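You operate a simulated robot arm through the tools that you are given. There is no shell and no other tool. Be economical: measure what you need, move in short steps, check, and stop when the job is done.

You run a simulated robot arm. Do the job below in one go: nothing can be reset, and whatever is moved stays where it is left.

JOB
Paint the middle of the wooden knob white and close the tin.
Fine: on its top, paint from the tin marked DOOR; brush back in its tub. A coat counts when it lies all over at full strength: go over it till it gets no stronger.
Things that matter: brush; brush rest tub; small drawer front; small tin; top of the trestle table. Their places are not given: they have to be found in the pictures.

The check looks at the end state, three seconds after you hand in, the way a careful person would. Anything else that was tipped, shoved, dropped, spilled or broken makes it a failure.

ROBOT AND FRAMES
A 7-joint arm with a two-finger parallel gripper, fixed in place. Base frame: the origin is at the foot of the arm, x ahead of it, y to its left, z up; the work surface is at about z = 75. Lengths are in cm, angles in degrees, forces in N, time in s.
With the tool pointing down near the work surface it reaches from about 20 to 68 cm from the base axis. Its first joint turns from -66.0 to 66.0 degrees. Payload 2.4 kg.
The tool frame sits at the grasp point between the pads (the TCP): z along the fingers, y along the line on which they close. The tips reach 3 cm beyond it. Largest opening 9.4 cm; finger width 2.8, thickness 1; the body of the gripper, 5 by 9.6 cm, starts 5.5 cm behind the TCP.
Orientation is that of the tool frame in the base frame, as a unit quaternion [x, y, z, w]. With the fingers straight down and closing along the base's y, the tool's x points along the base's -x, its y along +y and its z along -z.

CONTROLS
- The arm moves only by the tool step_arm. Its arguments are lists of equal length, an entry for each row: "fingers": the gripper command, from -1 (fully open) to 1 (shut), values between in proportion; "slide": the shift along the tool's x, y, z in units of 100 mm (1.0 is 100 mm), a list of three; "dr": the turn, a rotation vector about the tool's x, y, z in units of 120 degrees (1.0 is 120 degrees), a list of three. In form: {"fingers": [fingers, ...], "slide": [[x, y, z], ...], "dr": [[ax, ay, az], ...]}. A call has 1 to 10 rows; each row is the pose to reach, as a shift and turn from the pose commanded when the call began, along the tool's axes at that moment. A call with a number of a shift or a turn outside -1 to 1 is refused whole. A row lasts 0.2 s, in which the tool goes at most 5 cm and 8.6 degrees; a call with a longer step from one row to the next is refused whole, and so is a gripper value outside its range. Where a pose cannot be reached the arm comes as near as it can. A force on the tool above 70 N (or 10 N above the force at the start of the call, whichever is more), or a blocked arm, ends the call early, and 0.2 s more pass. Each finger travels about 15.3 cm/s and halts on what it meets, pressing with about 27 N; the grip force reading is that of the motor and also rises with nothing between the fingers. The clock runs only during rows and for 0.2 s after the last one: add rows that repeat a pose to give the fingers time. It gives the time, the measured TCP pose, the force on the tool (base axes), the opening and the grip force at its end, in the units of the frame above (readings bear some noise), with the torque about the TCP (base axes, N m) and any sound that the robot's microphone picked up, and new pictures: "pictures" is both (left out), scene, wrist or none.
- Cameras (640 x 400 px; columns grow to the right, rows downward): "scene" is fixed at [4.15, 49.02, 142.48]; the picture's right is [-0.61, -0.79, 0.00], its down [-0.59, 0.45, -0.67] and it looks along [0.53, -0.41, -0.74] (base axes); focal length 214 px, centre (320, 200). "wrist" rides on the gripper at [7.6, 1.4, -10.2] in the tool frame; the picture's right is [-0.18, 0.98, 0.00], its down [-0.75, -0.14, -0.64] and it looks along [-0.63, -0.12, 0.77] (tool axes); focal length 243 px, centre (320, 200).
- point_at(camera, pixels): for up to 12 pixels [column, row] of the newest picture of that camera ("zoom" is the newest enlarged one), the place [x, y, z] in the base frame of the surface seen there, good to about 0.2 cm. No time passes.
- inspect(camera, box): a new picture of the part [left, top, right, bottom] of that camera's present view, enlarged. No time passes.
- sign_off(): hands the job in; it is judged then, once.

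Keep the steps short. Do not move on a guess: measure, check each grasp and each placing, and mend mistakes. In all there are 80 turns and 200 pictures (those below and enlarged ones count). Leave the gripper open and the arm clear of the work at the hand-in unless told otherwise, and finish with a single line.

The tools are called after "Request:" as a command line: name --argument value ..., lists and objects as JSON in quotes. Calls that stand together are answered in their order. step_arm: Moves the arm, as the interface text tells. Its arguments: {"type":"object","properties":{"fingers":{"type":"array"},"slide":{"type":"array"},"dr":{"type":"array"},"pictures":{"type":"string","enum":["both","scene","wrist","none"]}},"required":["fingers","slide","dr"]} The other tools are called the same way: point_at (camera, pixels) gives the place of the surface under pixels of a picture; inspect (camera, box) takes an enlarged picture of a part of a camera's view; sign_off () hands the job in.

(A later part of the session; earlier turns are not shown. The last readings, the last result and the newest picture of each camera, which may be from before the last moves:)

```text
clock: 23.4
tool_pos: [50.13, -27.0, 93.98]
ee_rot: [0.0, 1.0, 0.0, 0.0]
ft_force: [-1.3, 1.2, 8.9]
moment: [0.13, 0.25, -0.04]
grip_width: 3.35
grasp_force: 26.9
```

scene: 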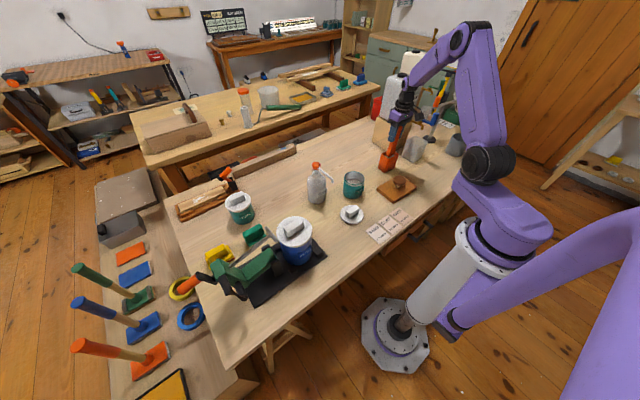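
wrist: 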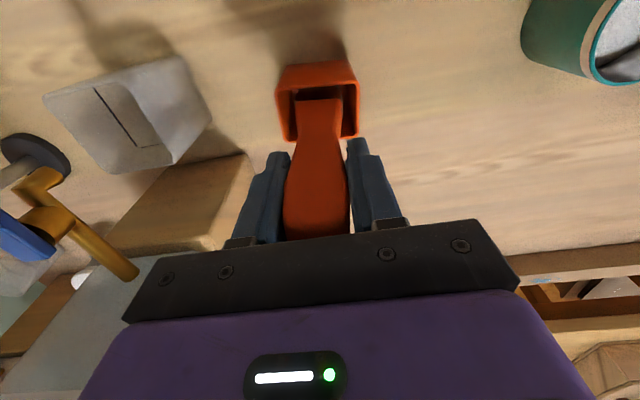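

Handle held (3.35 cm). Record rest pose: TCP (50.15,-26.9,93.9). Lifting straight up.

Request:
step_arm --fingers '[1, 1, 1, 1, 1]' --slide '[[0, 0, -0.15], [0, 0, -0.4], [0, 0, -0.7], [0, 0, -1.0], [0, 0, -1.0]]' --dr '[[0, 0, 0], [0, 0, 0], [0, 0, 0], [0, 0, 0], [0, 0, 0]]' --pictures "both"

Request:
inspect --camera "scene" --box '[355, 90, 451, 180]'

Request:
inspect --camera "wrist" --box '[240, 60, 400, 240]'

```text
clock: 24.6
tool_pos: [49.84, -27.04, 103.85]
ee_rot: [0.001, 1.0, -0.001, -0.001]
ft_force: [0.4, -0.1, -0.6]
moment: [-0.05, 0.03, 0.0]
grip_width: 3.35
grasp_force: 27.1
```

scene: 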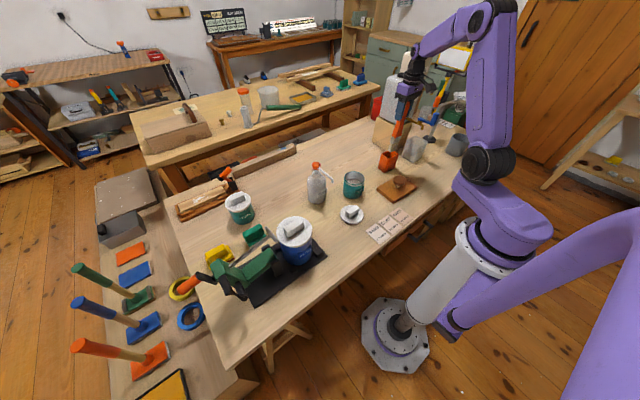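
wrist: 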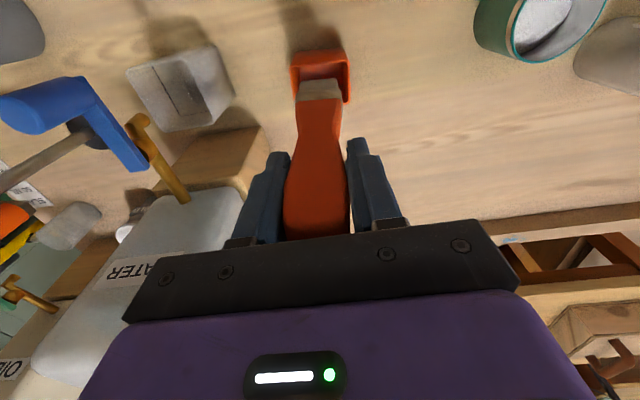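

```text
4.44 times, centred on (403, 135) of scene
```

zoom: 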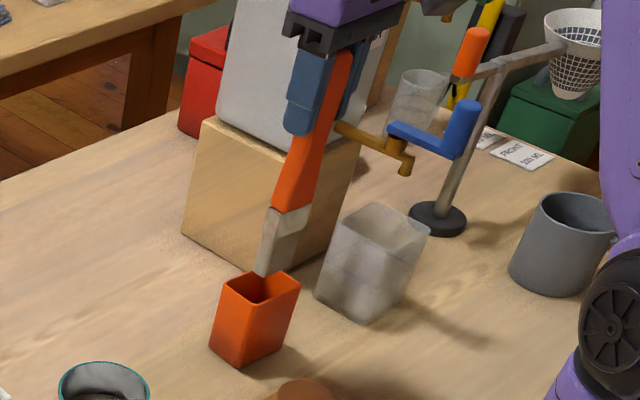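

```text
2.22 times, centred on (320, 150) of wrist
```

zoom: 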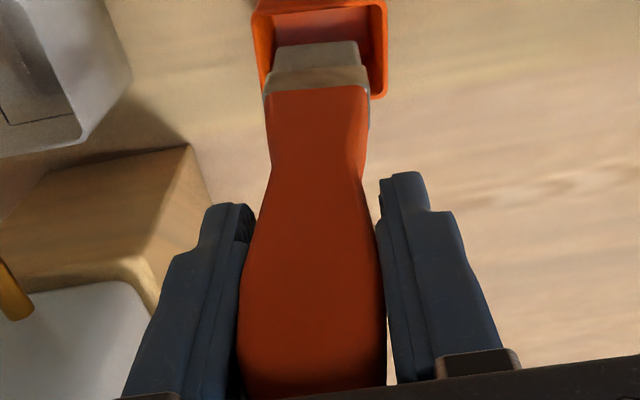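

Brush held and upright. Raise 8 cm more and measure the bristle tip.

Request:
step_arm --fingers '[1, 1, 1, 1]' --slide '[[0, 0, -0.3], [0, 0, -0.6], [0, 0, -0.8], [0, 0, -0.8]]' --dr '[[0, 0, 0], [0, 0, 0], [0, 0, 0], [0, 0, 0]]' --pictures "both"

Request:
inspect --camera "scene" --box '[370, 90, 450, 170]'

Request:
inspect --camera "wrist" --box '[280, 40, 360, 120]'

```text
clock: 25.6
tool_pos: [50.03, -26.85, 112.07]
ee_rot: [0.0, 1.0, 0.0, 0.0]
ft_force: [-0.5, 0.7, -0.3]
moment: [0.03, -0.02, 0.0]
grip_width: 3.36
grasp_force: 27.1
```

scene: 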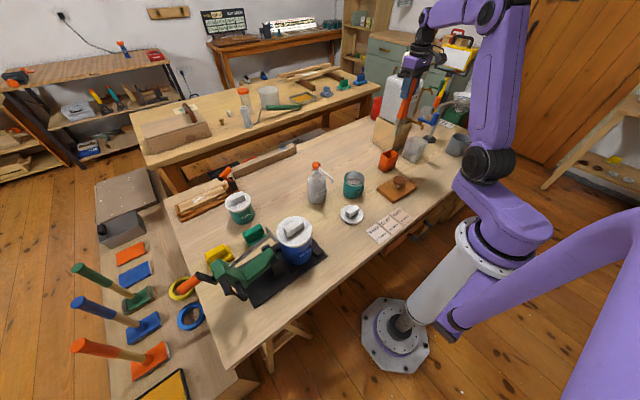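
wrist: 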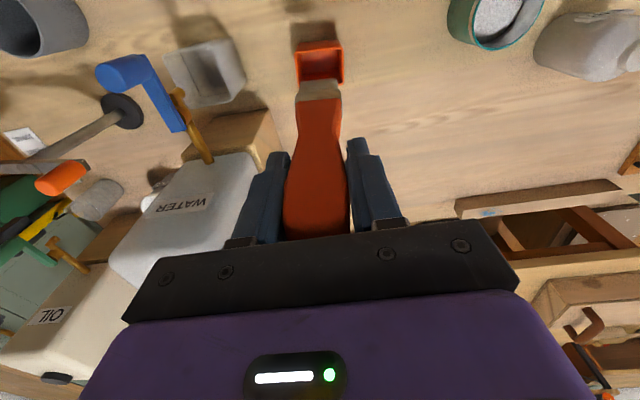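

```text
5.00 times, centred on (410, 130) of scene
```

zoom: 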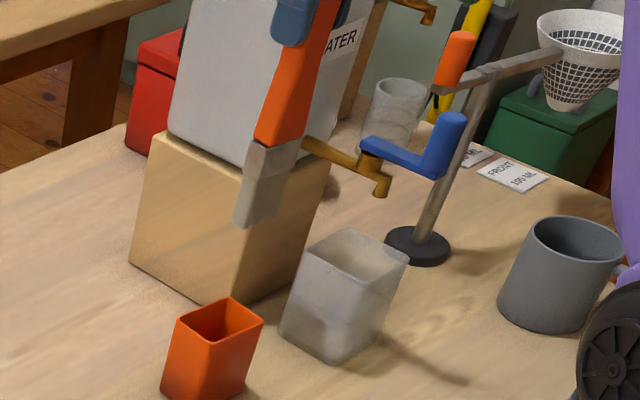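

```text
5.00 times, centred on (320, 80) of wrist
```

zoom: 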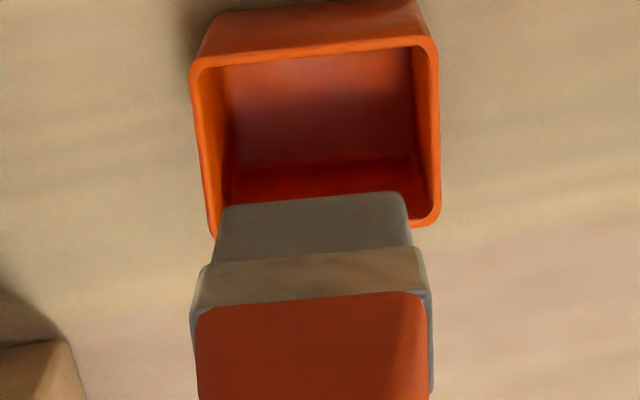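

Request:
point_at --camera "zoom" --pixels '[[230, 207], [310, 198], [400, 193], [225, 240], [405, 235], [210, 290], [420, 270], [310, 225]]'

Request:
point_at --camera "scene" --pixels '[[400, 134], [404, 133], [407, 122], [403, 118], [400, 132]]'

```text
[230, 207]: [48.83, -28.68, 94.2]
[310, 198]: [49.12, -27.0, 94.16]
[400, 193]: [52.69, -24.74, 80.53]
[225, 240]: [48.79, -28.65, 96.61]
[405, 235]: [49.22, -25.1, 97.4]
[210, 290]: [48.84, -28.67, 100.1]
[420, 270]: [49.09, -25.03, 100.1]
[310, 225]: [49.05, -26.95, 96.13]
```

```text
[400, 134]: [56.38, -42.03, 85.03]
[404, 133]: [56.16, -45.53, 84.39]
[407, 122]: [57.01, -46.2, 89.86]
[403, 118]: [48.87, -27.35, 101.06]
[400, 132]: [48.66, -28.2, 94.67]
```

Bristles: tip 18.0 below the TCP, 3.6 wide along y, centred under the TCP. Carrying it to above the tin (48.2,-2.5) at this height.

Request:
step_arm --fingers '[1, 1, 1, 1]' --slide '[[0.04, 0.25, 0], [0.08, 0.5, 0], [0.12, 0.75, 0], [0.18, 1.0, 0]]' --dr '[[0, 0, 0], [0, 0, 0], [0, 0, 0], [0, 0, 0]]' --pictures "none"

Request:
step_arm --fingers '[1, 1, 1, 1]' --slide '[[0, 0.25, 0], [0, 0.5, 0], [0, 0.75, 0], [0, 1.0, 0]]' --dr '[[0, 0, 0], [0, 0, 0], [0, 0, 0], [0, 0, 0]]' --pictures "none"

Request:
step_arm --fingers '[1, 1, 1, 1]' --slide '[[0, 0.22, 0], [0, 0.44, 0.2], [0, 0.44, 0.5], [0, 0.44, 0.5]]' --dr '[[0, 0, 0], [0, 0, 0], [0, 0, 0], [0, 0, 0]]' --pictures "both"

Request:
inspect --camera "wrist" --box '[256, 40, 384, 120]'

Request:
inspect --camera "scene" --box '[306, 130, 402, 210]'

```text
clock: 26.6
tool_pos: [48.5, -16.79, 111.95]
ee_rot: [0.0, 1.0, 0.0, 0.0]
ft_force: [-0.2, -0.7, -0.8]
moment: [0.03, -0.02, 0.0]
grip_width: 3.37
grasp_force: 26.9
```

```text
clock: 27.6
tool_pos: [48.23, -6.91, 112.04]
ee_rot: [0.001, 1.0, 0.0, -0.001]
ft_force: [0.5, 0.2, -1.0]
moment: [-0.03, -0.02, 0.0]
grip_width: 3.36
grasp_force: 26.7
```

```text
clock: 28.6
tool_pos: [48.47, -2.32, 106.73]
ee_rot: [0.001, 1.0, 0.0, 0.0]
ft_force: [0.2, 0.5, -0.4]
moment: [-0.02, 0.0, 0.02]
grip_width: 3.38
grasp_force: 27.0
```

scene: 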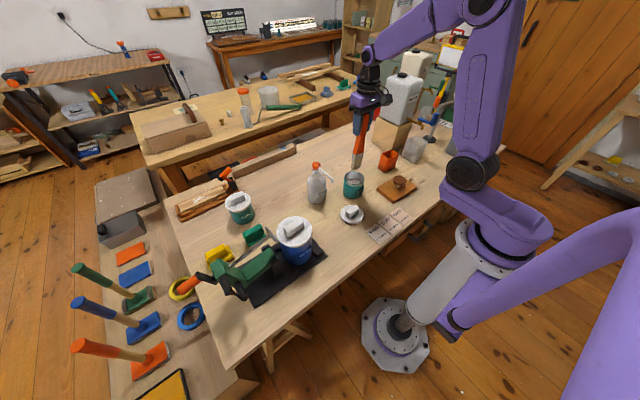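
wrist: 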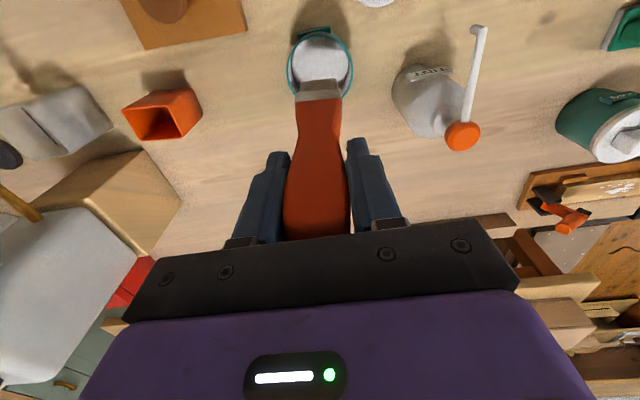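

```text
5.00 times, centred on (320, 80) of wrist
```

zoom: 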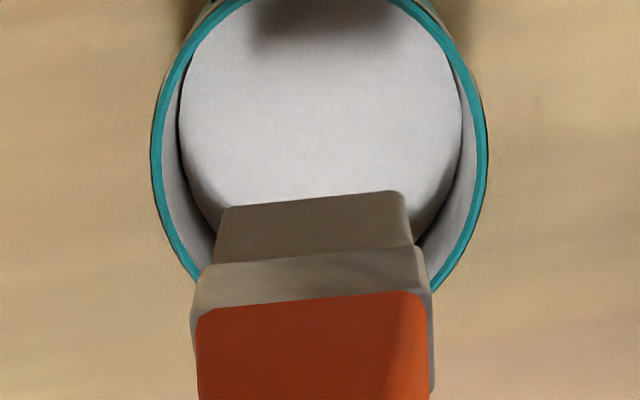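

```text
5.00 times, centred on (354, 170) of scene
```

zoom: 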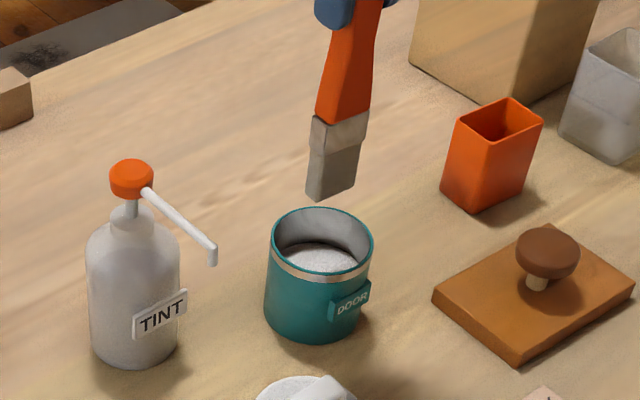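

Brush is centred over the tin. Lowering it about 1.6 cm into the paint (TCP ≈ 96.1), then back up in the tin's mouth.

Request:
step_arm --fingers '[1, 1, 1, 1, 1]' --slide '[[0.01, 0, 0.3], [0.01, 0, 0.55], [0.01, 0, 0.75], [0.01, 0, 0.9], [0.01, 0, 0.9]]' --dr '[[0, 0, 0], [0, 0, 0], [0, 0, 0], [0, 0, 0], [0, 0, 0]]' --pictures "none"

Request:
step_arm --fingers '[1, 1, 1, 1, 1, 1]' --slide '[[0, 0, 0.1], [0, 0, 0.17], [0, 0, 0.17], [0.05, 0, 0.17], [-0.05, 0, 0.17], [0, 0, 0.17]]' --dr '[[0, 0, 0], [0, 0, 0], [0, 0, 0], [0, 0, 0], [0, 0, 0], [0, 0, 0]]' --pictures "both"

Request:
inspect --camera "wrist" --box '[256, 40, 384, 120]'

```text
clock: 29.8
tool_pos: [48.23, -2.35, 98.1]
ee_rot: [0.0, 1.0, 0.0, -0.001]
ft_force: [0.6, -0.3, -0.3]
moment: [0.01, -0.02, 0.02]
grip_width: 3.35
grasp_force: 27.1
```

```text
clock: 31.2
tool_pos: [48.26, -2.22, 96.26]
ee_rot: [-0.001, 1.0, 0.001, 0.0]
ft_force: [-0.7, -0.6, 0.3]
moment: [-0.01, 0.01, 0.01]
grip_width: 3.34
grasp_force: 27.0
```

scene: 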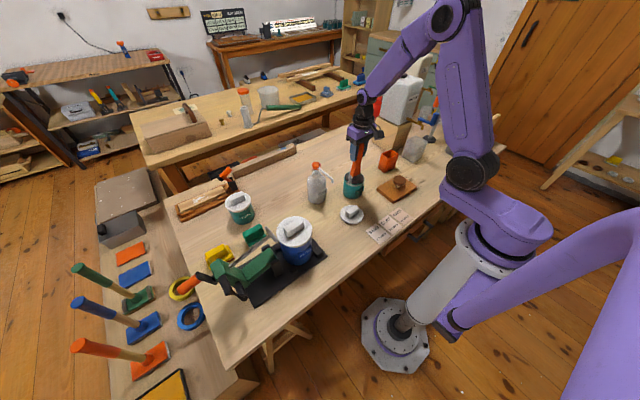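
wrist: 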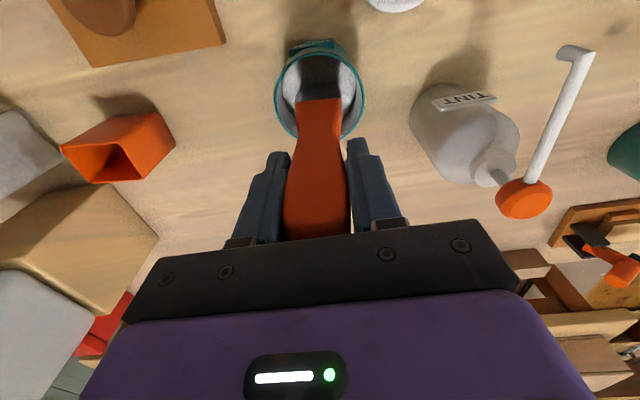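

```text
5.00 times, centred on (320, 80) of wrist
```

zoom: 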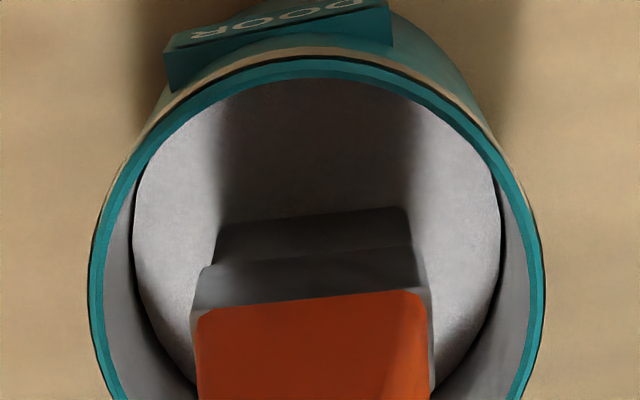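

Bristles are in the paint. Raising the tip just above the paint inside the tin to let it drip, then look.

Request:
step_arm --fingers '[1, 1, 1, 1, 1, 1, 1, 1, 1, 1]' --slide '[[0, 0, -0.2], [0, 0, -0.4], [0, 0, -0.4], [0, 0, -0.4], [0, 0, -0.4], [0, 0, -0.4], [0, 0, -0.4], [0, 0, -0.4], [0, 0, -0.6], [0, 0, -0.8]]' --dr '[[0, 0, 0], [0, 0, 0], [0, 0, 0], [0, 0, 0], [0, 0, 0], [0, 0, 0], [0, 0, 0], [0, 0, 0], [0, 0, 0], [0, 0, 0]]' --pictures "both"

Request:
inspect --camera "scene" --box '[322, 130, 402, 200]'

Request:
inspect --camera "wrist" --box '[256, 40, 384, 120]'

```text
clock: 33.4
tool_pos: [48.48, -2.22, 104.34]
ee_rot: [0.001, 1.0, -0.001, 0.0]
ft_force: [0.3, -0.5, -0.1]
moment: [0.0, 0.02, 0.0]
grip_width: 3.34
grasp_force: 27.3
```

scene: 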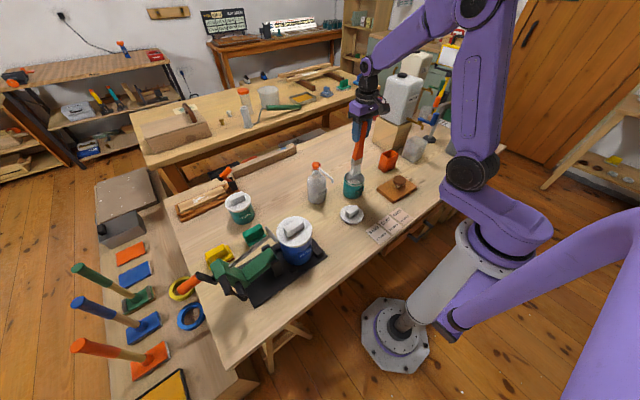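
wrist: 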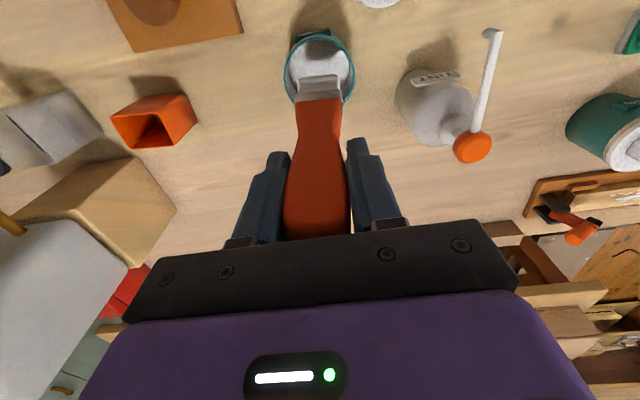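

```text
5.71 times, centred on (362, 165) of scene
```

zoom: 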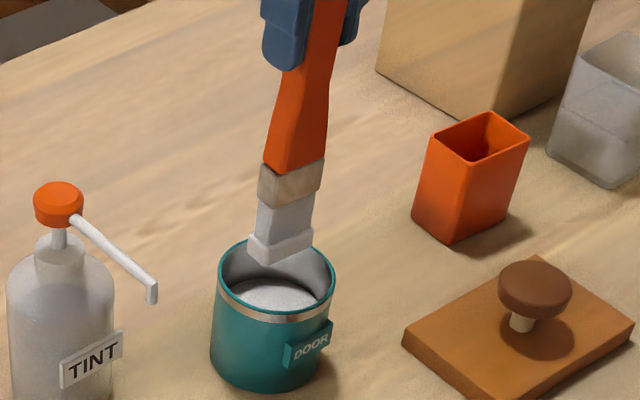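

```text
5.00 times, centred on (320, 80) of wrist
```

zoom: 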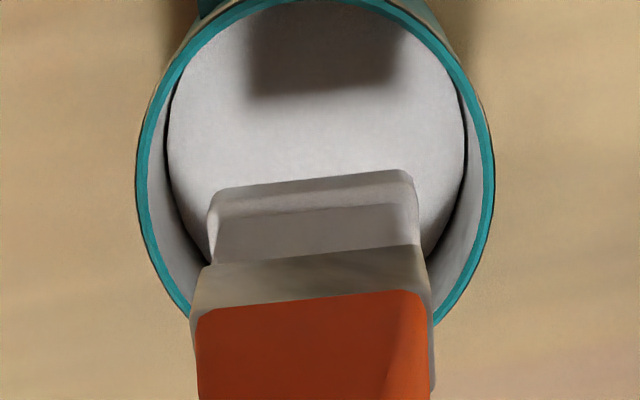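

The bristles carry a thick bead of paint, so I'll wipe it gently on the inside of the rim. First lower the tip 1 cm below the rim and ease 2 cm toward the rear wall, watching the force.

Request:
step_arm --fingers '[1, 1, 1, 1, 1, 1]' --slide '[[0, -0.01, 0.2], [0, -0.02, 0.35], [0.1, -0.02, 0.35], [0.17, -0.02, 0.35], [0.2, -0.02, 0.35], [0.2, -0.02, 0.35]]' --dr '[[0, 0, 0], [0, 0, 0], [0, 0, 0], [0, 0, 0], [0, 0, 0], [0, 0, 0]]' --pictures "wrist"

Request:
inspect --camera "wrist" --box '[256, 40, 384, 120]'

```text
clock: 34.8
tool_pos: [46.16, -2.5, 100.84]
ee_rot: [0.0, 1.0, 0.0, 0.0]
ft_force: [1.1, -0.4, 0.1]
moment: [0.04, -0.16, 0.02]
grip_width: 3.35
grasp_force: 27.1
```

wrist: 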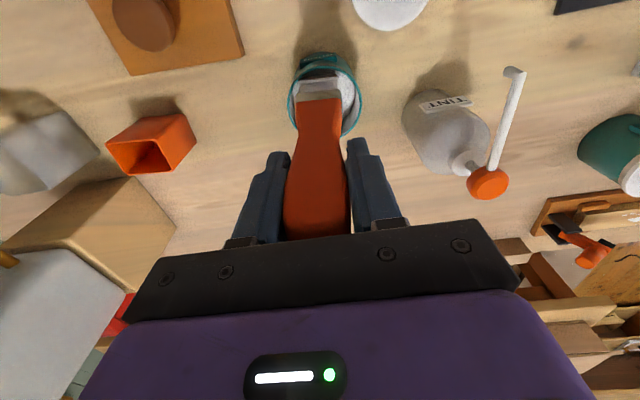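

```text
5.00 times, centred on (320, 80) of wrist
```

zoom: 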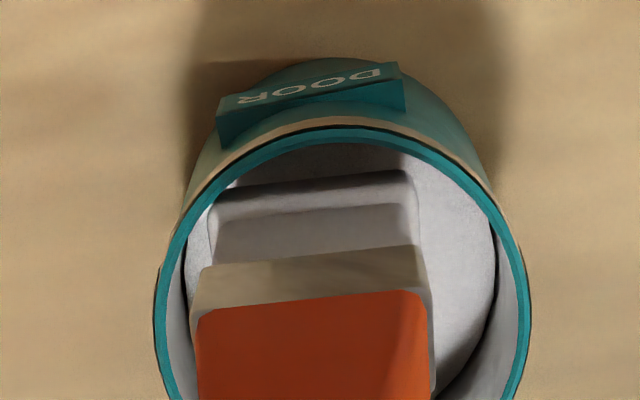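

Light contact (about 1 N). A hair further, then draw up over the rim; repeat on the opposite side.

Request:
step_arm --fingers '[1, 1, 1, 1, 1, 1]' --slide '[[0.02, 0, 0], [0.03, 0, -0.05], [0.03, 0, -0.12], [0.03, 0, -0.2], [0.03, 0, -0.3], [0.0, 0, -0.35]]' --dr '[[0, 0, 0], [0, 0, 0], [0, 0, 0], [0, 0, 0], [0, 0, 0], [0, 0, 0]]' --pictures "both"

Request:
inspect --camera "wrist" --box '[256, 40, 384, 120]'

Request:
inspect --camera "scene" --box '[322, 130, 402, 200]'

```text
clock: 36.2
tool_pos: [46.25, -2.51, 104.27]
ee_rot: [0.0, 1.0, -0.001, 0.0]
ft_force: [0.0, -0.8, 0.0]
moment: [-0.03, -0.03, 0.01]
grip_width: 3.35
grasp_force: 26.7
```

scene: 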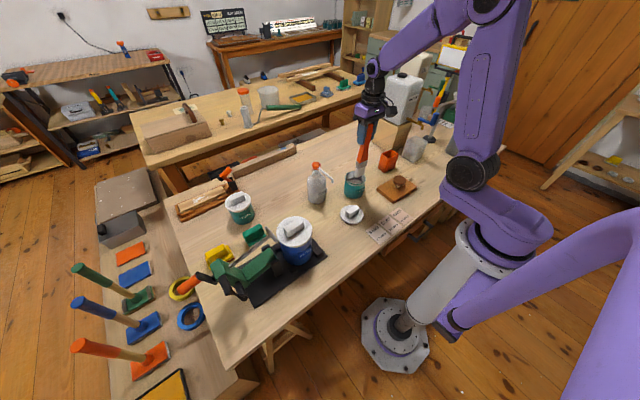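
wrist: 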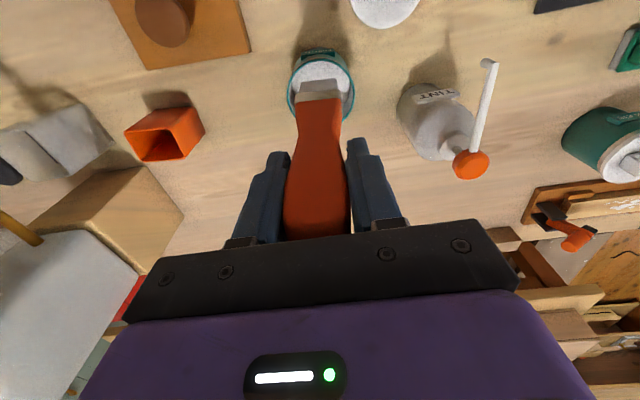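

```text
5.00 times, centred on (320, 80) of wrist
```

zoom: 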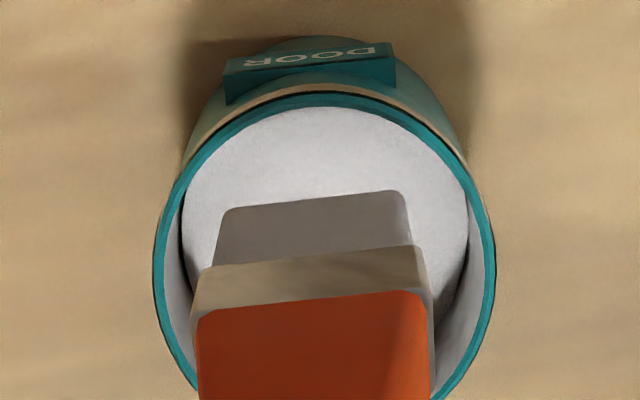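

```text
5.71 times, centred on (362, 165) of scene
```

zoom: 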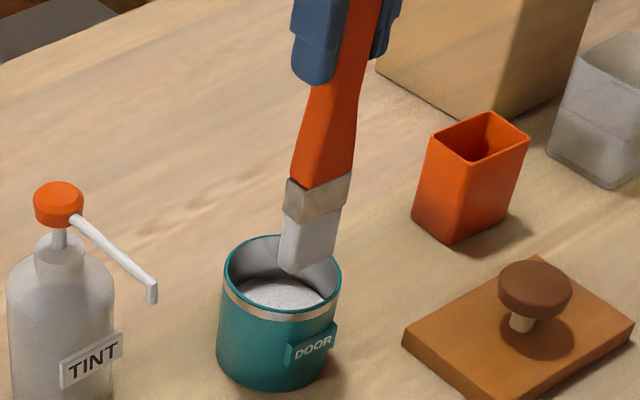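

The bead is gone, tin stands. Now carry the loaded brush to above the knob, tip at about 88.5.

Request:
step_arm --fingers '[1, 1, 1, 1]' --slide '[[0, 0, -0.25], [0.15, -0.27, -0.25], [0.3, -0.55, -0.25], [0.45, -0.82, -0.25]]' --dr '[[0, 0, 0], [0, 0, 0], [0, 0, 0], [0, 0, 0]]' --pictures "none"

Request:
step_arm --fingers '[1, 1, 1, 1]' --slide '[[0.15, -0.27, 0], [0.3, -0.55, 0], [0.45, -0.82, 0], [0.45, -0.82, 0]]' --dr '[[0, 0, 0], [0, 0, 0], [0, 0, 0], [0, 0, 0]]' --pictures "both"

Request:
inspect --camera "scene" --box '[350, 140, 430, 210]'

Request:
inspect --camera "wrist" --box '[256, 20, 384, 120]'

```text
clock: 37.2
tool_pos: [42.0, -10.67, 106.9]
ee_rot: [0.0, 1.0, 0.0, 0.0]
ft_force: [-0.5, -0.2, -0.6]
moment: [0.01, 0.0, 0.0]
grip_width: 3.37
grasp_force: 26.9
```

```text
clock: 38.2
tool_pos: [37.14, -19.05, 106.61]
ee_rot: [0.0, 1.0, 0.001, 0.0]
ft_force: [-0.1, -0.3, -0.5]
moment: [0.01, 0.0, 0.01]
grip_width: 3.33
grasp_force: 27.3
```

scene: 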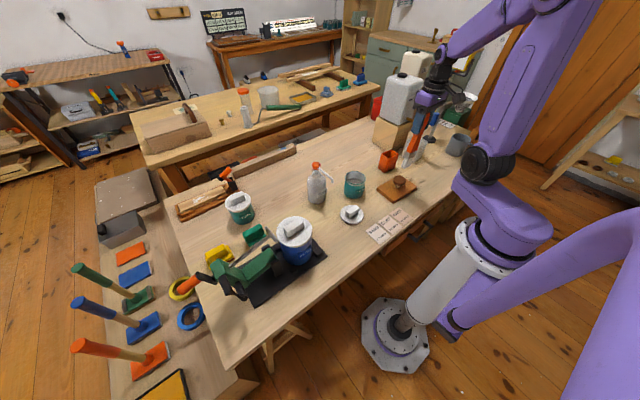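
wrist: 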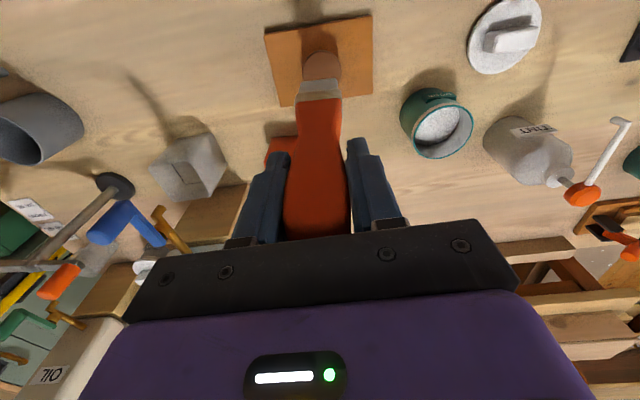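

```text
5.71 times, centred on (390, 175) of scene
```

zoom: 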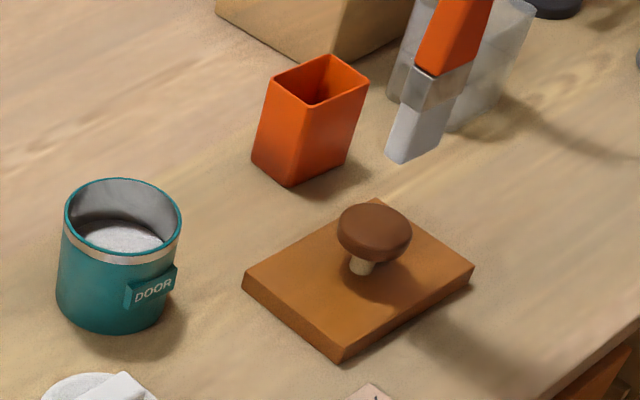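

```text
4.00 times, centred on (320, 70) of wrist
```

zoom: 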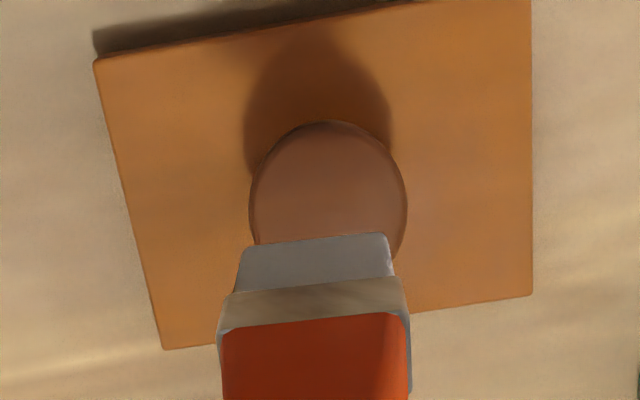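

Measuring the knob's outline once more to centre the strokes.

Request:
point_at --camera "zoom" --pixels '[[252, 195], [405, 205], [325, 125], [255, 230], [400, 240], [320, 180], [270, 150], [385, 150], [312, 236], [245, 247], [385, 236]]'

Request:
point_at --camera "scene" --pixels '[[392, 179], [394, 183], [397, 184.5], [400, 184], [403.5, 182], [404.5, 180], [398, 177], [393.5, 177], [397, 180]]'

```text
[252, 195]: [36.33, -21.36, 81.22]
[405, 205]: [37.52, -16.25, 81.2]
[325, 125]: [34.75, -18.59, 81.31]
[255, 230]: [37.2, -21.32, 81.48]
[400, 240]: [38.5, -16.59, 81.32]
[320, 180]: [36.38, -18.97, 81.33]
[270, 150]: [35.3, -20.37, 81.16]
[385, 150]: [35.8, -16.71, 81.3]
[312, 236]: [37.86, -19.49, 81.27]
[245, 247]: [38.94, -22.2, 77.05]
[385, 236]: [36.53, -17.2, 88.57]
```

```text
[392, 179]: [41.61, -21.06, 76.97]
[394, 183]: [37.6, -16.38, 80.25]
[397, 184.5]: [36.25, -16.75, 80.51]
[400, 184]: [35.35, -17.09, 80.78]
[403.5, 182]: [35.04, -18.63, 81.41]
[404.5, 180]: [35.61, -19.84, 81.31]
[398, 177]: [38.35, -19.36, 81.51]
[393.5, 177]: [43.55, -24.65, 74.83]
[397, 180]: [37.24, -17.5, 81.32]
```

Knob top: centre (37.3,-18.85), radius 2.6, z 81.35. Lowering until the bristles nearly touch, then by millimetres watching force.

Request:
step_arm --fingers '[1, 1, 1, 1]' --slide '[[-0.01, 0.015, 0.3], [-0.01, 0.015, 0.55], [-0.01, 0.015, 0.69], [-0.01, 0.015, 0.69]]' --dr '[[0, 0, 0], [0, 0, 0], [0, 0, 0], [0, 0, 0]]' --pictures "none"

Request:
step_arm --fingers '[1, 1, 1]' --slide '[[0, 0, 0.03], [0, 0, 0.05], [0, 0, 0.05]]' --dr '[[0, 0, 0], [0, 0, 0], [0, 0, 0]]' --pictures "both"

Request:
inspect --camera "scene" --box '[360, 140, 440, 210]'

```text
clock: 39.2
tool_pos: [37.44, -18.68, 99.92]
ee_rot: [0.0, 1.0, 0.0, 0.0]
ft_force: [-0.3, -0.1, 0.0]
moment: [-0.02, 0.04, 0.01]
grip_width: 3.34
grasp_force: 27.1
```

```text
clock: 40.0
tool_pos: [37.45, -18.86, 99.56]
ee_rot: [0.001, 1.0, -0.002, 0.002]
ft_force: [-1.4, 0.9, 37.7]
moment: [0.09, 0.18, -0.06]
grip_width: 3.38
grasp_force: 26.8
```

scene: 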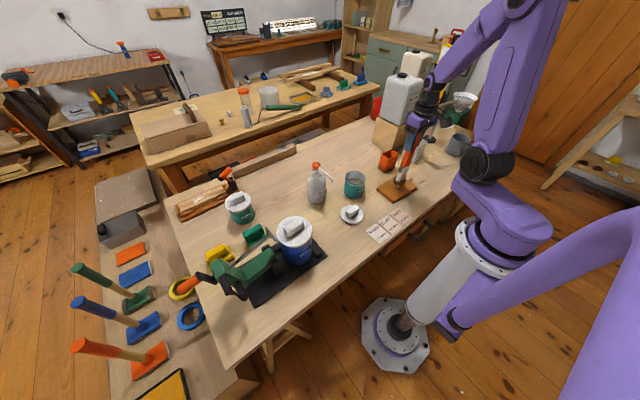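
wrist: 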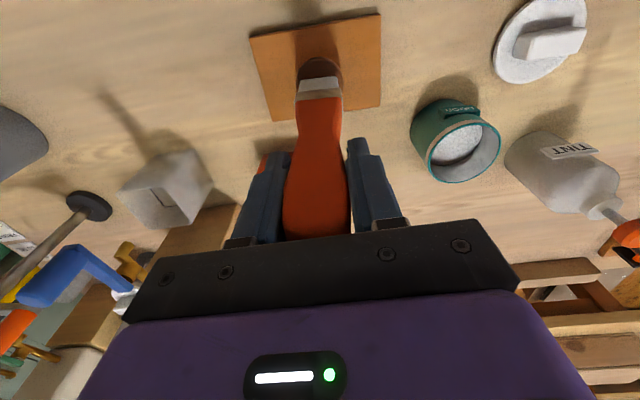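

```text
5.71 times, centred on (400, 175) of scene
```

zoom: 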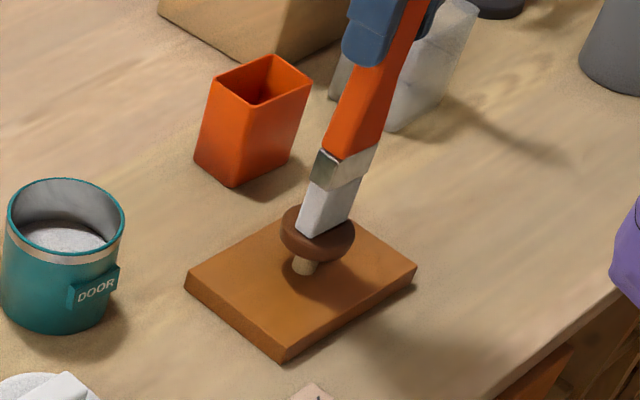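

Contact at TCP ≈99.6, but 38 N is too hard. Easing off 0.25 cm and making light strokes ±1 cm along x, then lifting to look.

Request:
step_arm --fingers '[1, 1, 1, 1, 1, 1]' --slide '[[0, 0, -0.02], [0, 0, -0.025], [0.05, 0, -0.025], [0.1, 0, -0.025], [0.05, 0, -0.025], [0, 0, -0.025]]' --dr '[[0, 0, 0], [0, 0, 0], [0, 0, 0], [0, 0, 0], [0, 0, 0], [0, 0, 0]]' --pictures "none"

Request:
step_arm --fingers '[1, 1, 1, 1, 1, 1, 1]' --slide '[[-0.05, 0, 0], [-0.1, 0, 0], [-0.05, 0, 0], [0, 0, 0], [0, 0, -0.1], [0, 0, -0.4], [0, 0, -0.7]]' --dr '[[0, 0, 0], [0, 0, 0], [0, 0, 0], [0, 0, 0], [0, 0, 0], [0, 0, 0], [0, 0, 0]]' --pictures "both"

Request:
inspect --camera "scene" --box '[374, 165, 422, 205]'

Request:
inspect --camera "wrist" --box '[272, 20, 368, 110]'

```text
clock: 41.4
tool_pos: [37.41, -18.74, 99.52]
ee_rot: [0.001, 1.0, 0.0, 0.0]
ft_force: [-1.0, -0.4, -0.4]
moment: [-0.03, -0.01, -0.01]
grip_width: 3.35
grasp_force: 27.3
```

```text
clock: 43.0
tool_pos: [37.4, -18.68, 106.5]
ee_rot: [0.001, 1.0, 0.0, 0.0]
ft_force: [-0.4, -0.2, -0.7]
moment: [0.03, 0.02, 0.02]
grip_width: 3.35
grasp_force: 27.5
```

scene: 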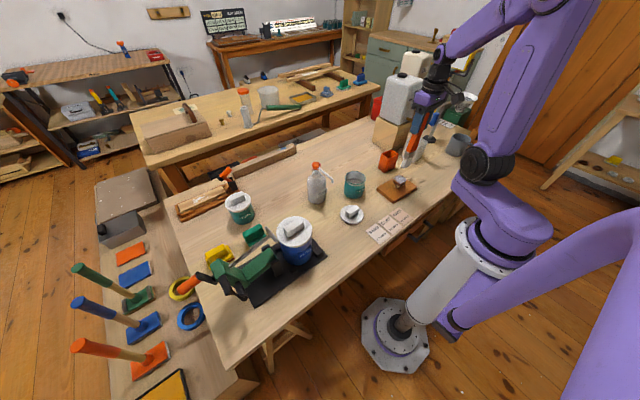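
wrist: 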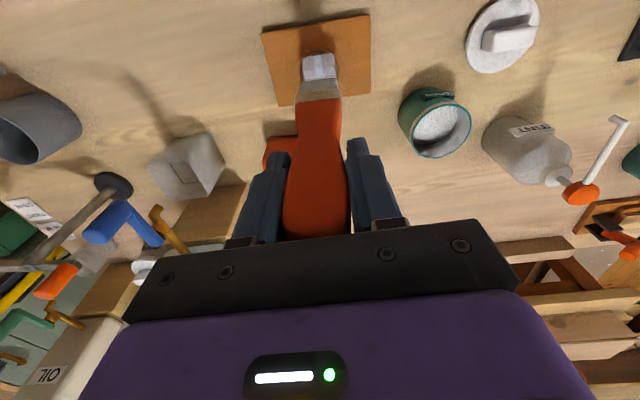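

```text
10.00 times, centred on (398, 185) of scene
```

zoom: 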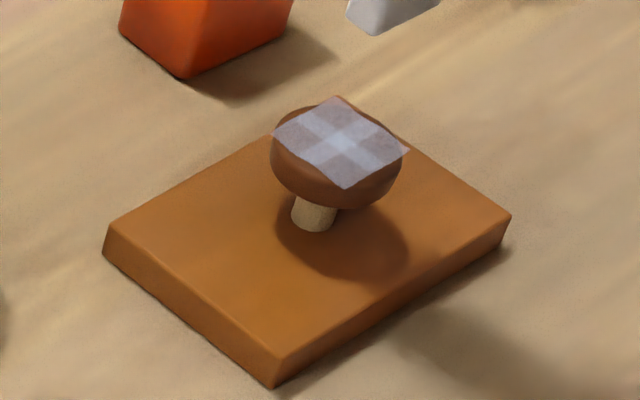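

```text
4.44 times, centred on (320, 65) of wrist
```

zoom: 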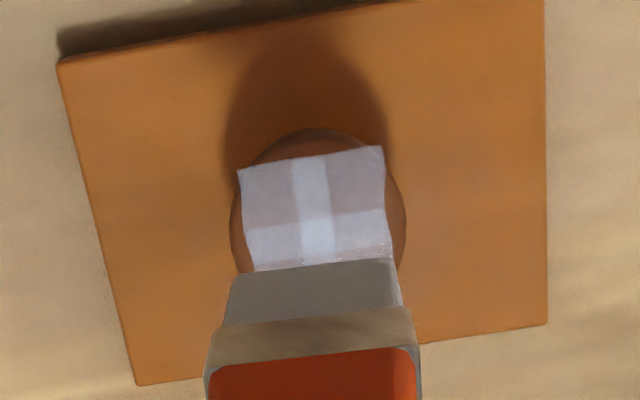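

A thin white square has formed on the knob's top, with stronger bands in the middle. Measuring its extents, then more passes.

Request:
point_at --camera "zoom" --pixels '[[240, 172], [380, 150], [252, 268], [388, 250], [300, 200], [330, 200], [310, 228], [310, 155], [310, 135], [236, 220], [398, 220]]'

```text
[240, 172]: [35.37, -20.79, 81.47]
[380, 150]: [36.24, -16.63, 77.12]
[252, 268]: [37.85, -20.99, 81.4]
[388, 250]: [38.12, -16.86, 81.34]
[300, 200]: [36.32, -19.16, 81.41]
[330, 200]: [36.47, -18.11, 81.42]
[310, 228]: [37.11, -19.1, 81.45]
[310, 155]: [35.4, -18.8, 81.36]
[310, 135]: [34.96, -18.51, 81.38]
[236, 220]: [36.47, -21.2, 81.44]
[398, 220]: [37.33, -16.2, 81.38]
```

The patch spans about ±2 cm around (37.3,-18.9). Going down for another series of light strokes with small y shifts.

Request:
step_arm --fingers '[1, 1, 1, 1, 1, 1, 1, 1]' --slide '[[0, -0.05, 0.35], [0, -0.05, 0.65], [0, -0.05, 0.703], [0.06, -0.05, 0.703], [0.12, -0.05, 0.703], [0.06, -0.05, 0.703], [0, -0.05, 0.703], [-0.06, -0.05, 0.703]]' --dr '[[0, 0, 0], [0, 0, 0], [0, 0, 0], [0, 0, 0], [0, 0, 0], [0, 0, 0], [0, 0, 0], [0, 0, 0]]' --pictures "none"

Request:
step_arm --fingers '[1, 1, 1, 1, 1, 1, 1, 1, 1, 1]' --slide '[[-0.06, 0, 0], [-0.06, 0.05, 0], [0, 0.05, 0], [0.06, 0.05, 0], [0.12, 0.05, 0], [0.18, 0.05, 0], [0.18, 0.08, 0], [0.12, 0.08, 0], [0.06, 0.08, 0], [0, 0.08, 0]]' --dr '[[0, 0, 0], [0, 0, 0], [0, 0, 0], [0, 0, 0], [0, 0, 0], [0, 0, 0], [0, 0, 0], [0, 0, 0], [0, 0, 0], [0, 0, 0]]' --pictures "none"

Request:
step_arm --fingers '[1, 1, 1, 1, 1, 1]' --slide '[[-0.06, 0, 0], [0, -0.03, 0], [0.06, -0.03, 0], [0.06, -0.03, -0.1], [0.06, -0.03, -0.4], [0.06, -0.03, -0.7]]' --dr '[[0, 0, 0], [0, 0, 0], [0, 0, 0], [0, 0, 0], [0, 0, 0], [0, 0, 0]]' --pictures "both"

Request:
inspect --camera "scene" --box '[374, 165, 422, 205]'

Request:
inspect --camera "wrist" --box '[272, 20, 368, 110]'

```text
clock: 44.8
tool_pos: [37.95, -19.41, 99.68]
ee_rot: [0.0, 1.0, 0.0, 0.0]
ft_force: [0.0, 0.3, -1.4]
moment: [0.04, 0.0, -0.01]
grip_width: 3.35
grasp_force: 27.0
```

```text
clock: 47.0
tool_pos: [38.0, -18.58, 99.67]
ee_rot: [0.0, 1.0, 0.001, 0.0]
ft_force: [-0.8, 0.0, -1.1]
moment: [-0.02, -0.05, 0.02]
grip_width: 3.34
grasp_force: 27.6
```

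```text
clock: 48.4
tool_pos: [37.22, -18.85, 106.74]
ee_rot: [0.0, 1.0, 0.0, 0.0]
ft_force: [0.0, -0.2, -0.6]
moment: [-0.06, 0.01, 0.02]
grip_width: 3.33
grasp_force: 27.4
```

scene: 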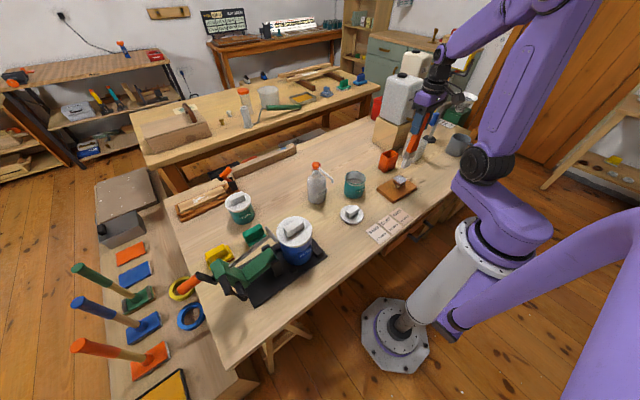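
wrist: 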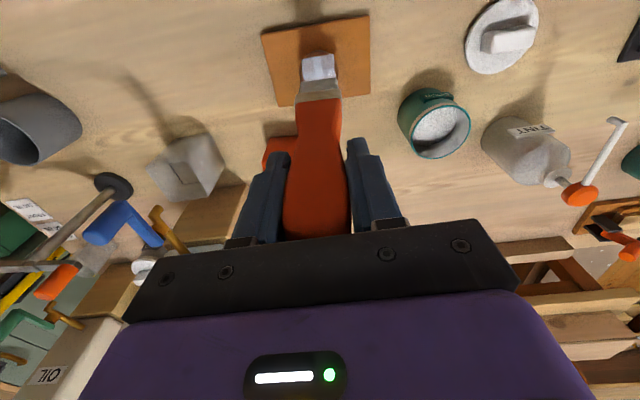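

```text
10.00 times, centred on (398, 185) of scene
```

zoom: 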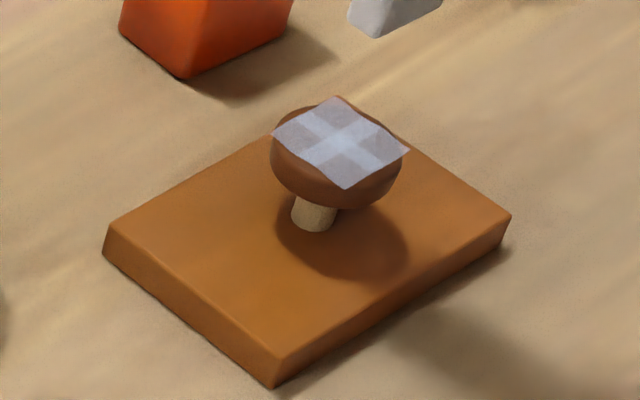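

```text
4.44 times, centred on (320, 65) of wrist
```

zoom: 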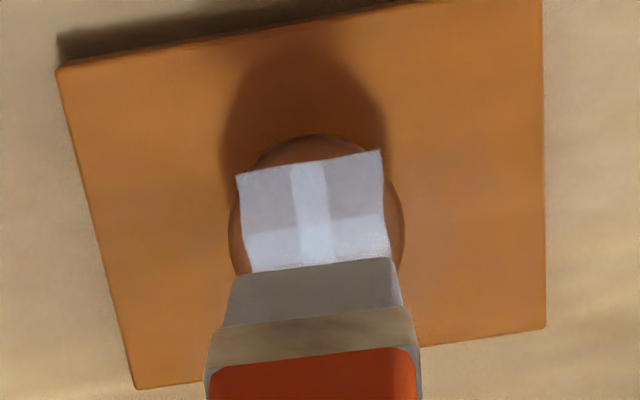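

A bit stronger, but force readings show these passes barely touched. Next pass 0.9 mm lower (a few newtons), covering corners too.

Request:
step_arm --fingers '[1, 1, 1, 1, 1, 1, 1, 1]' --slide '[[0, 0, 0.35], [0, 0, 0.65], [0, 0, 0.709], [0.05, 0, 0.709], [0.1, 0, 0.709], [0.1, -0.04, 0.709], [0.1, -0.08, 0.709], [0.05, -0.08, 0.709]]' --dr '[[0, 0, 0], [0, 0, 0], [0, 0, 0], [0, 0, 0], [0, 0, 0], [0, 0, 0], [0, 0, 0], [0, 0, 0]]' --pictures "none"

Request:
step_arm --fingers '[1, 1, 1, 1, 1, 1, 1, 1, 1, 1]' --slide '[[-0.05, 0, 0], [-0.1, 0, 0], [-0.15, 0, 0], [-0.15, 0.04, 0], [-0.15, 0.08, 0], [-0.15, 0.12, 0], [-0.15, 0.16, 0], [-0.1, 0.16, 0], [-0.05, 0.16, 0], [0, 0.16, 0]]' --dr '[[0, 0, 0], [0, 0, 0], [0, 0, 0], [0, 0, 0], [0, 0, 0], [0, 0, 0], [0, 0, 0], [0, 0, 0], [0, 0, 0], [0, 0, 0]]' --pictures "none"

Request:
step_arm --fingers '[1, 1, 1, 1, 1, 1, 1]' --slide '[[0.05, 0, 0], [0.05, -0.04, 0], [0.05, -0.08, 0], [-0.05, -0.08, 0], [-0.05, -0.08, -0.1], [-0.05, -0.08, -0.4], [-0.05, -0.08, -0.7]]' --dr '[[0, 0, 0], [0, 0, 0], [0, 0, 0], [0, 0, 0], [0, 0, 0], [0, 0, 0], [0, 0, 0]]' --pictures "scene"

Request:
inspect --camera "scene" --box '[374, 165, 422, 205]'

Request:
inspect --camera "wrist" --box '[272, 20, 368, 110]'

```text
clock: 50.2
tool_pos: [36.84, -19.67, 99.6]
ee_rot: [0.001, 1.0, 0.0, 0.0]
ft_force: [0.2, -0.3, -1.6]
moment: [0.01, -0.01, 0.0]
grip_width: 3.34
grasp_force: 27.4
```

```text
clock: 52.4
tool_pos: [36.87, -17.94, 99.4]
ee_rot: [0.0, 1.0, 0.0, -0.001]
ft_force: [1.8, -0.3, 2.5]
moment: [0.0, -0.41, 0.07]
grip_width: 3.34
grasp_force: 27.2
```

```text
clock: 54.0
tool_pos: [37.23, -18.76, 106.59]
ee_rot: [0.002, 1.0, 0.0, 0.0]
ft_force: [-0.5, -0.2, -0.7]
moment: [0.01, -0.02, 0.0]
grip_width: 3.36
grasp_force: 27.0
```

scene: 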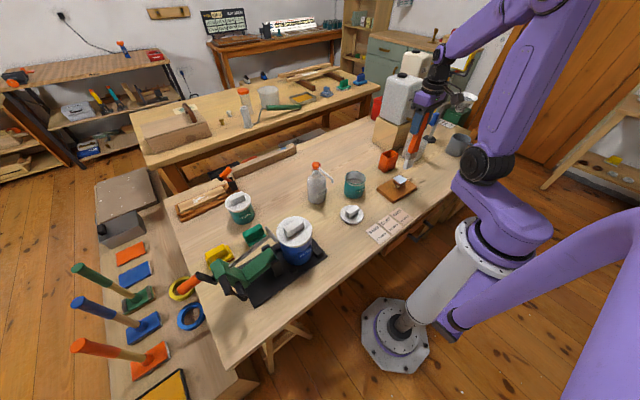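

```text
10.00 times, centred on (398, 185) of scene
```

zoom: 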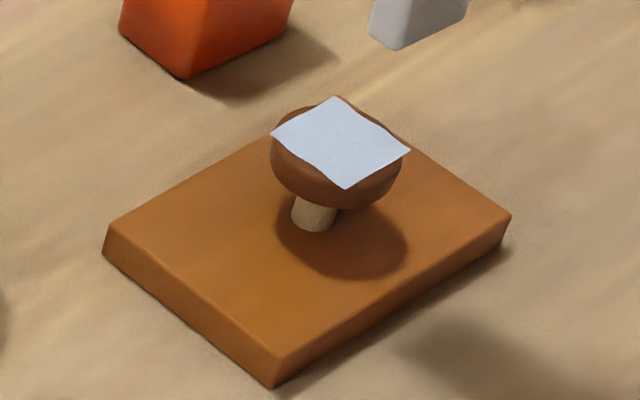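

```text
4.44 times, centred on (320, 65) of wrist
```

zoom: 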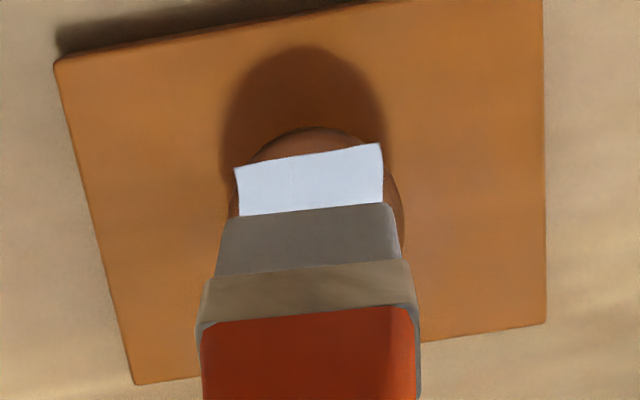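

The coat is now solid and even. The brush has tilted in the grip (wrist zoom: bristles further up). I'll measure its tip before one confirming pass.

Request:
point_at --camera "zoom" --pixels '[[230, 218], [300, 212], [385, 205], [215, 280], [405, 270], [300, 240], [310, 290], [205, 325], [415, 312]]'

Request:
inspect --camera "scene" --box '[390, 80, 470, 170]'

Request:
inspect --camera "wrist" --box '[230, 40, 420, 250]'

```text
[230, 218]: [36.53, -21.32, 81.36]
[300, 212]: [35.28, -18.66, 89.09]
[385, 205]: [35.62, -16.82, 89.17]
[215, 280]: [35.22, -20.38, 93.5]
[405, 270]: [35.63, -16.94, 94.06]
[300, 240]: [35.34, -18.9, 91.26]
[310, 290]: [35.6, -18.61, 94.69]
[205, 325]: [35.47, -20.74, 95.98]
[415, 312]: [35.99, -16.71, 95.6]
```

```text
4.44 times, centred on (430, 125) of scene
```

zoom: 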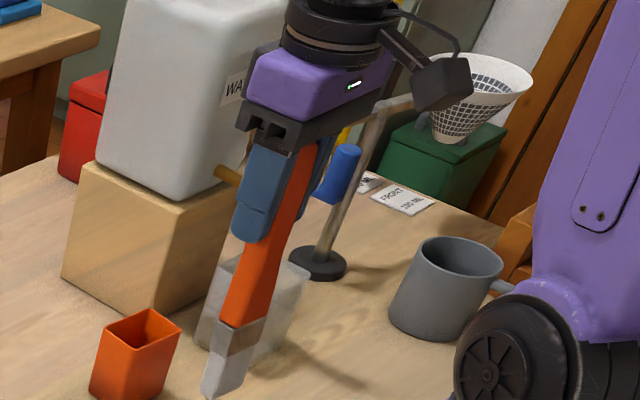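

```text
1.90 times, centred on (325, 145) of wrist
```

zoom: 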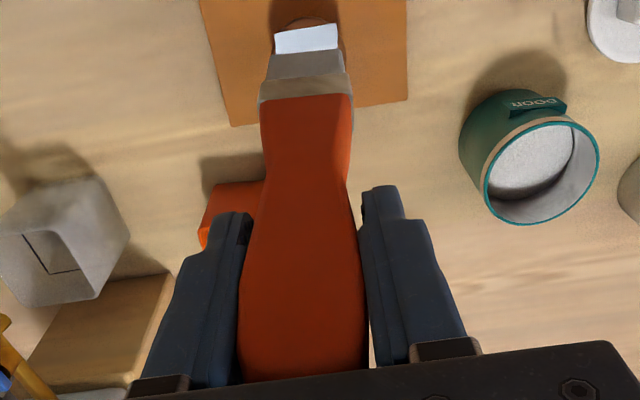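

Brush has tilted about 3.3° (tip toward the base). Correct it by pitching the tool −3.3° about y, then a lighter confirming pass.

Request:
step_arm --fingers '[1, 1, 1]' --slide '[[0, 0, 0.1], [0, 0, 0.3], [0, 0, 0.4]]' --dr '[[0, -0.0275, 0], [0, -0.0275, 0], [0, -0.0275, 0]]' --pictures "wrist"

Request:
inspect --camera "wrist" --box '[272, 20, 368, 110]'

```text
clock: 54.8
tool_pos: [37.6, -18.83, 102.49]
ee_rot: [0.001, 1.0, 0.001, 0.03]
ft_force: [0.2, -1.3, -0.3]
moment: [0.04, -0.02, 0.02]
grip_width: 3.34
grasp_force: 27.3
```

wrist: 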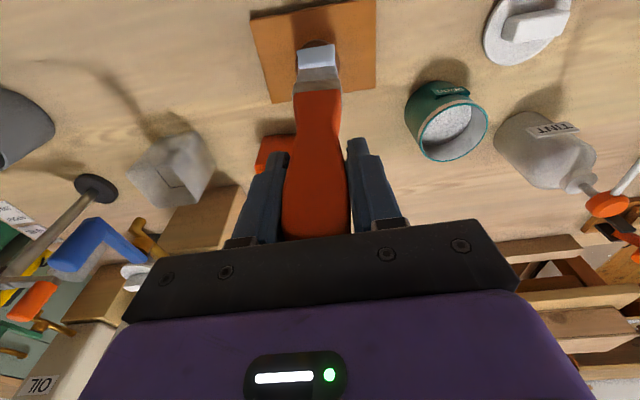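

```text
4.44 times, centred on (320, 65) of wrist
```

zoom: 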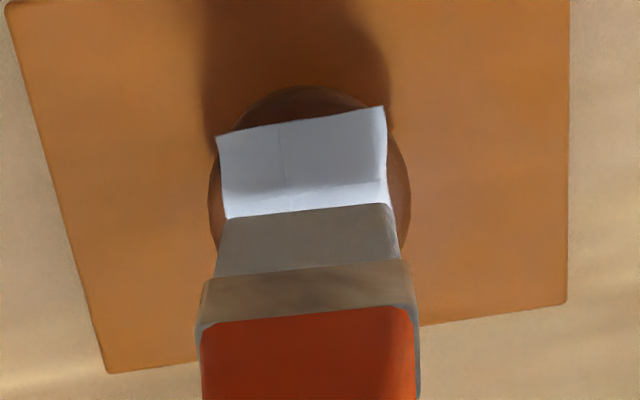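

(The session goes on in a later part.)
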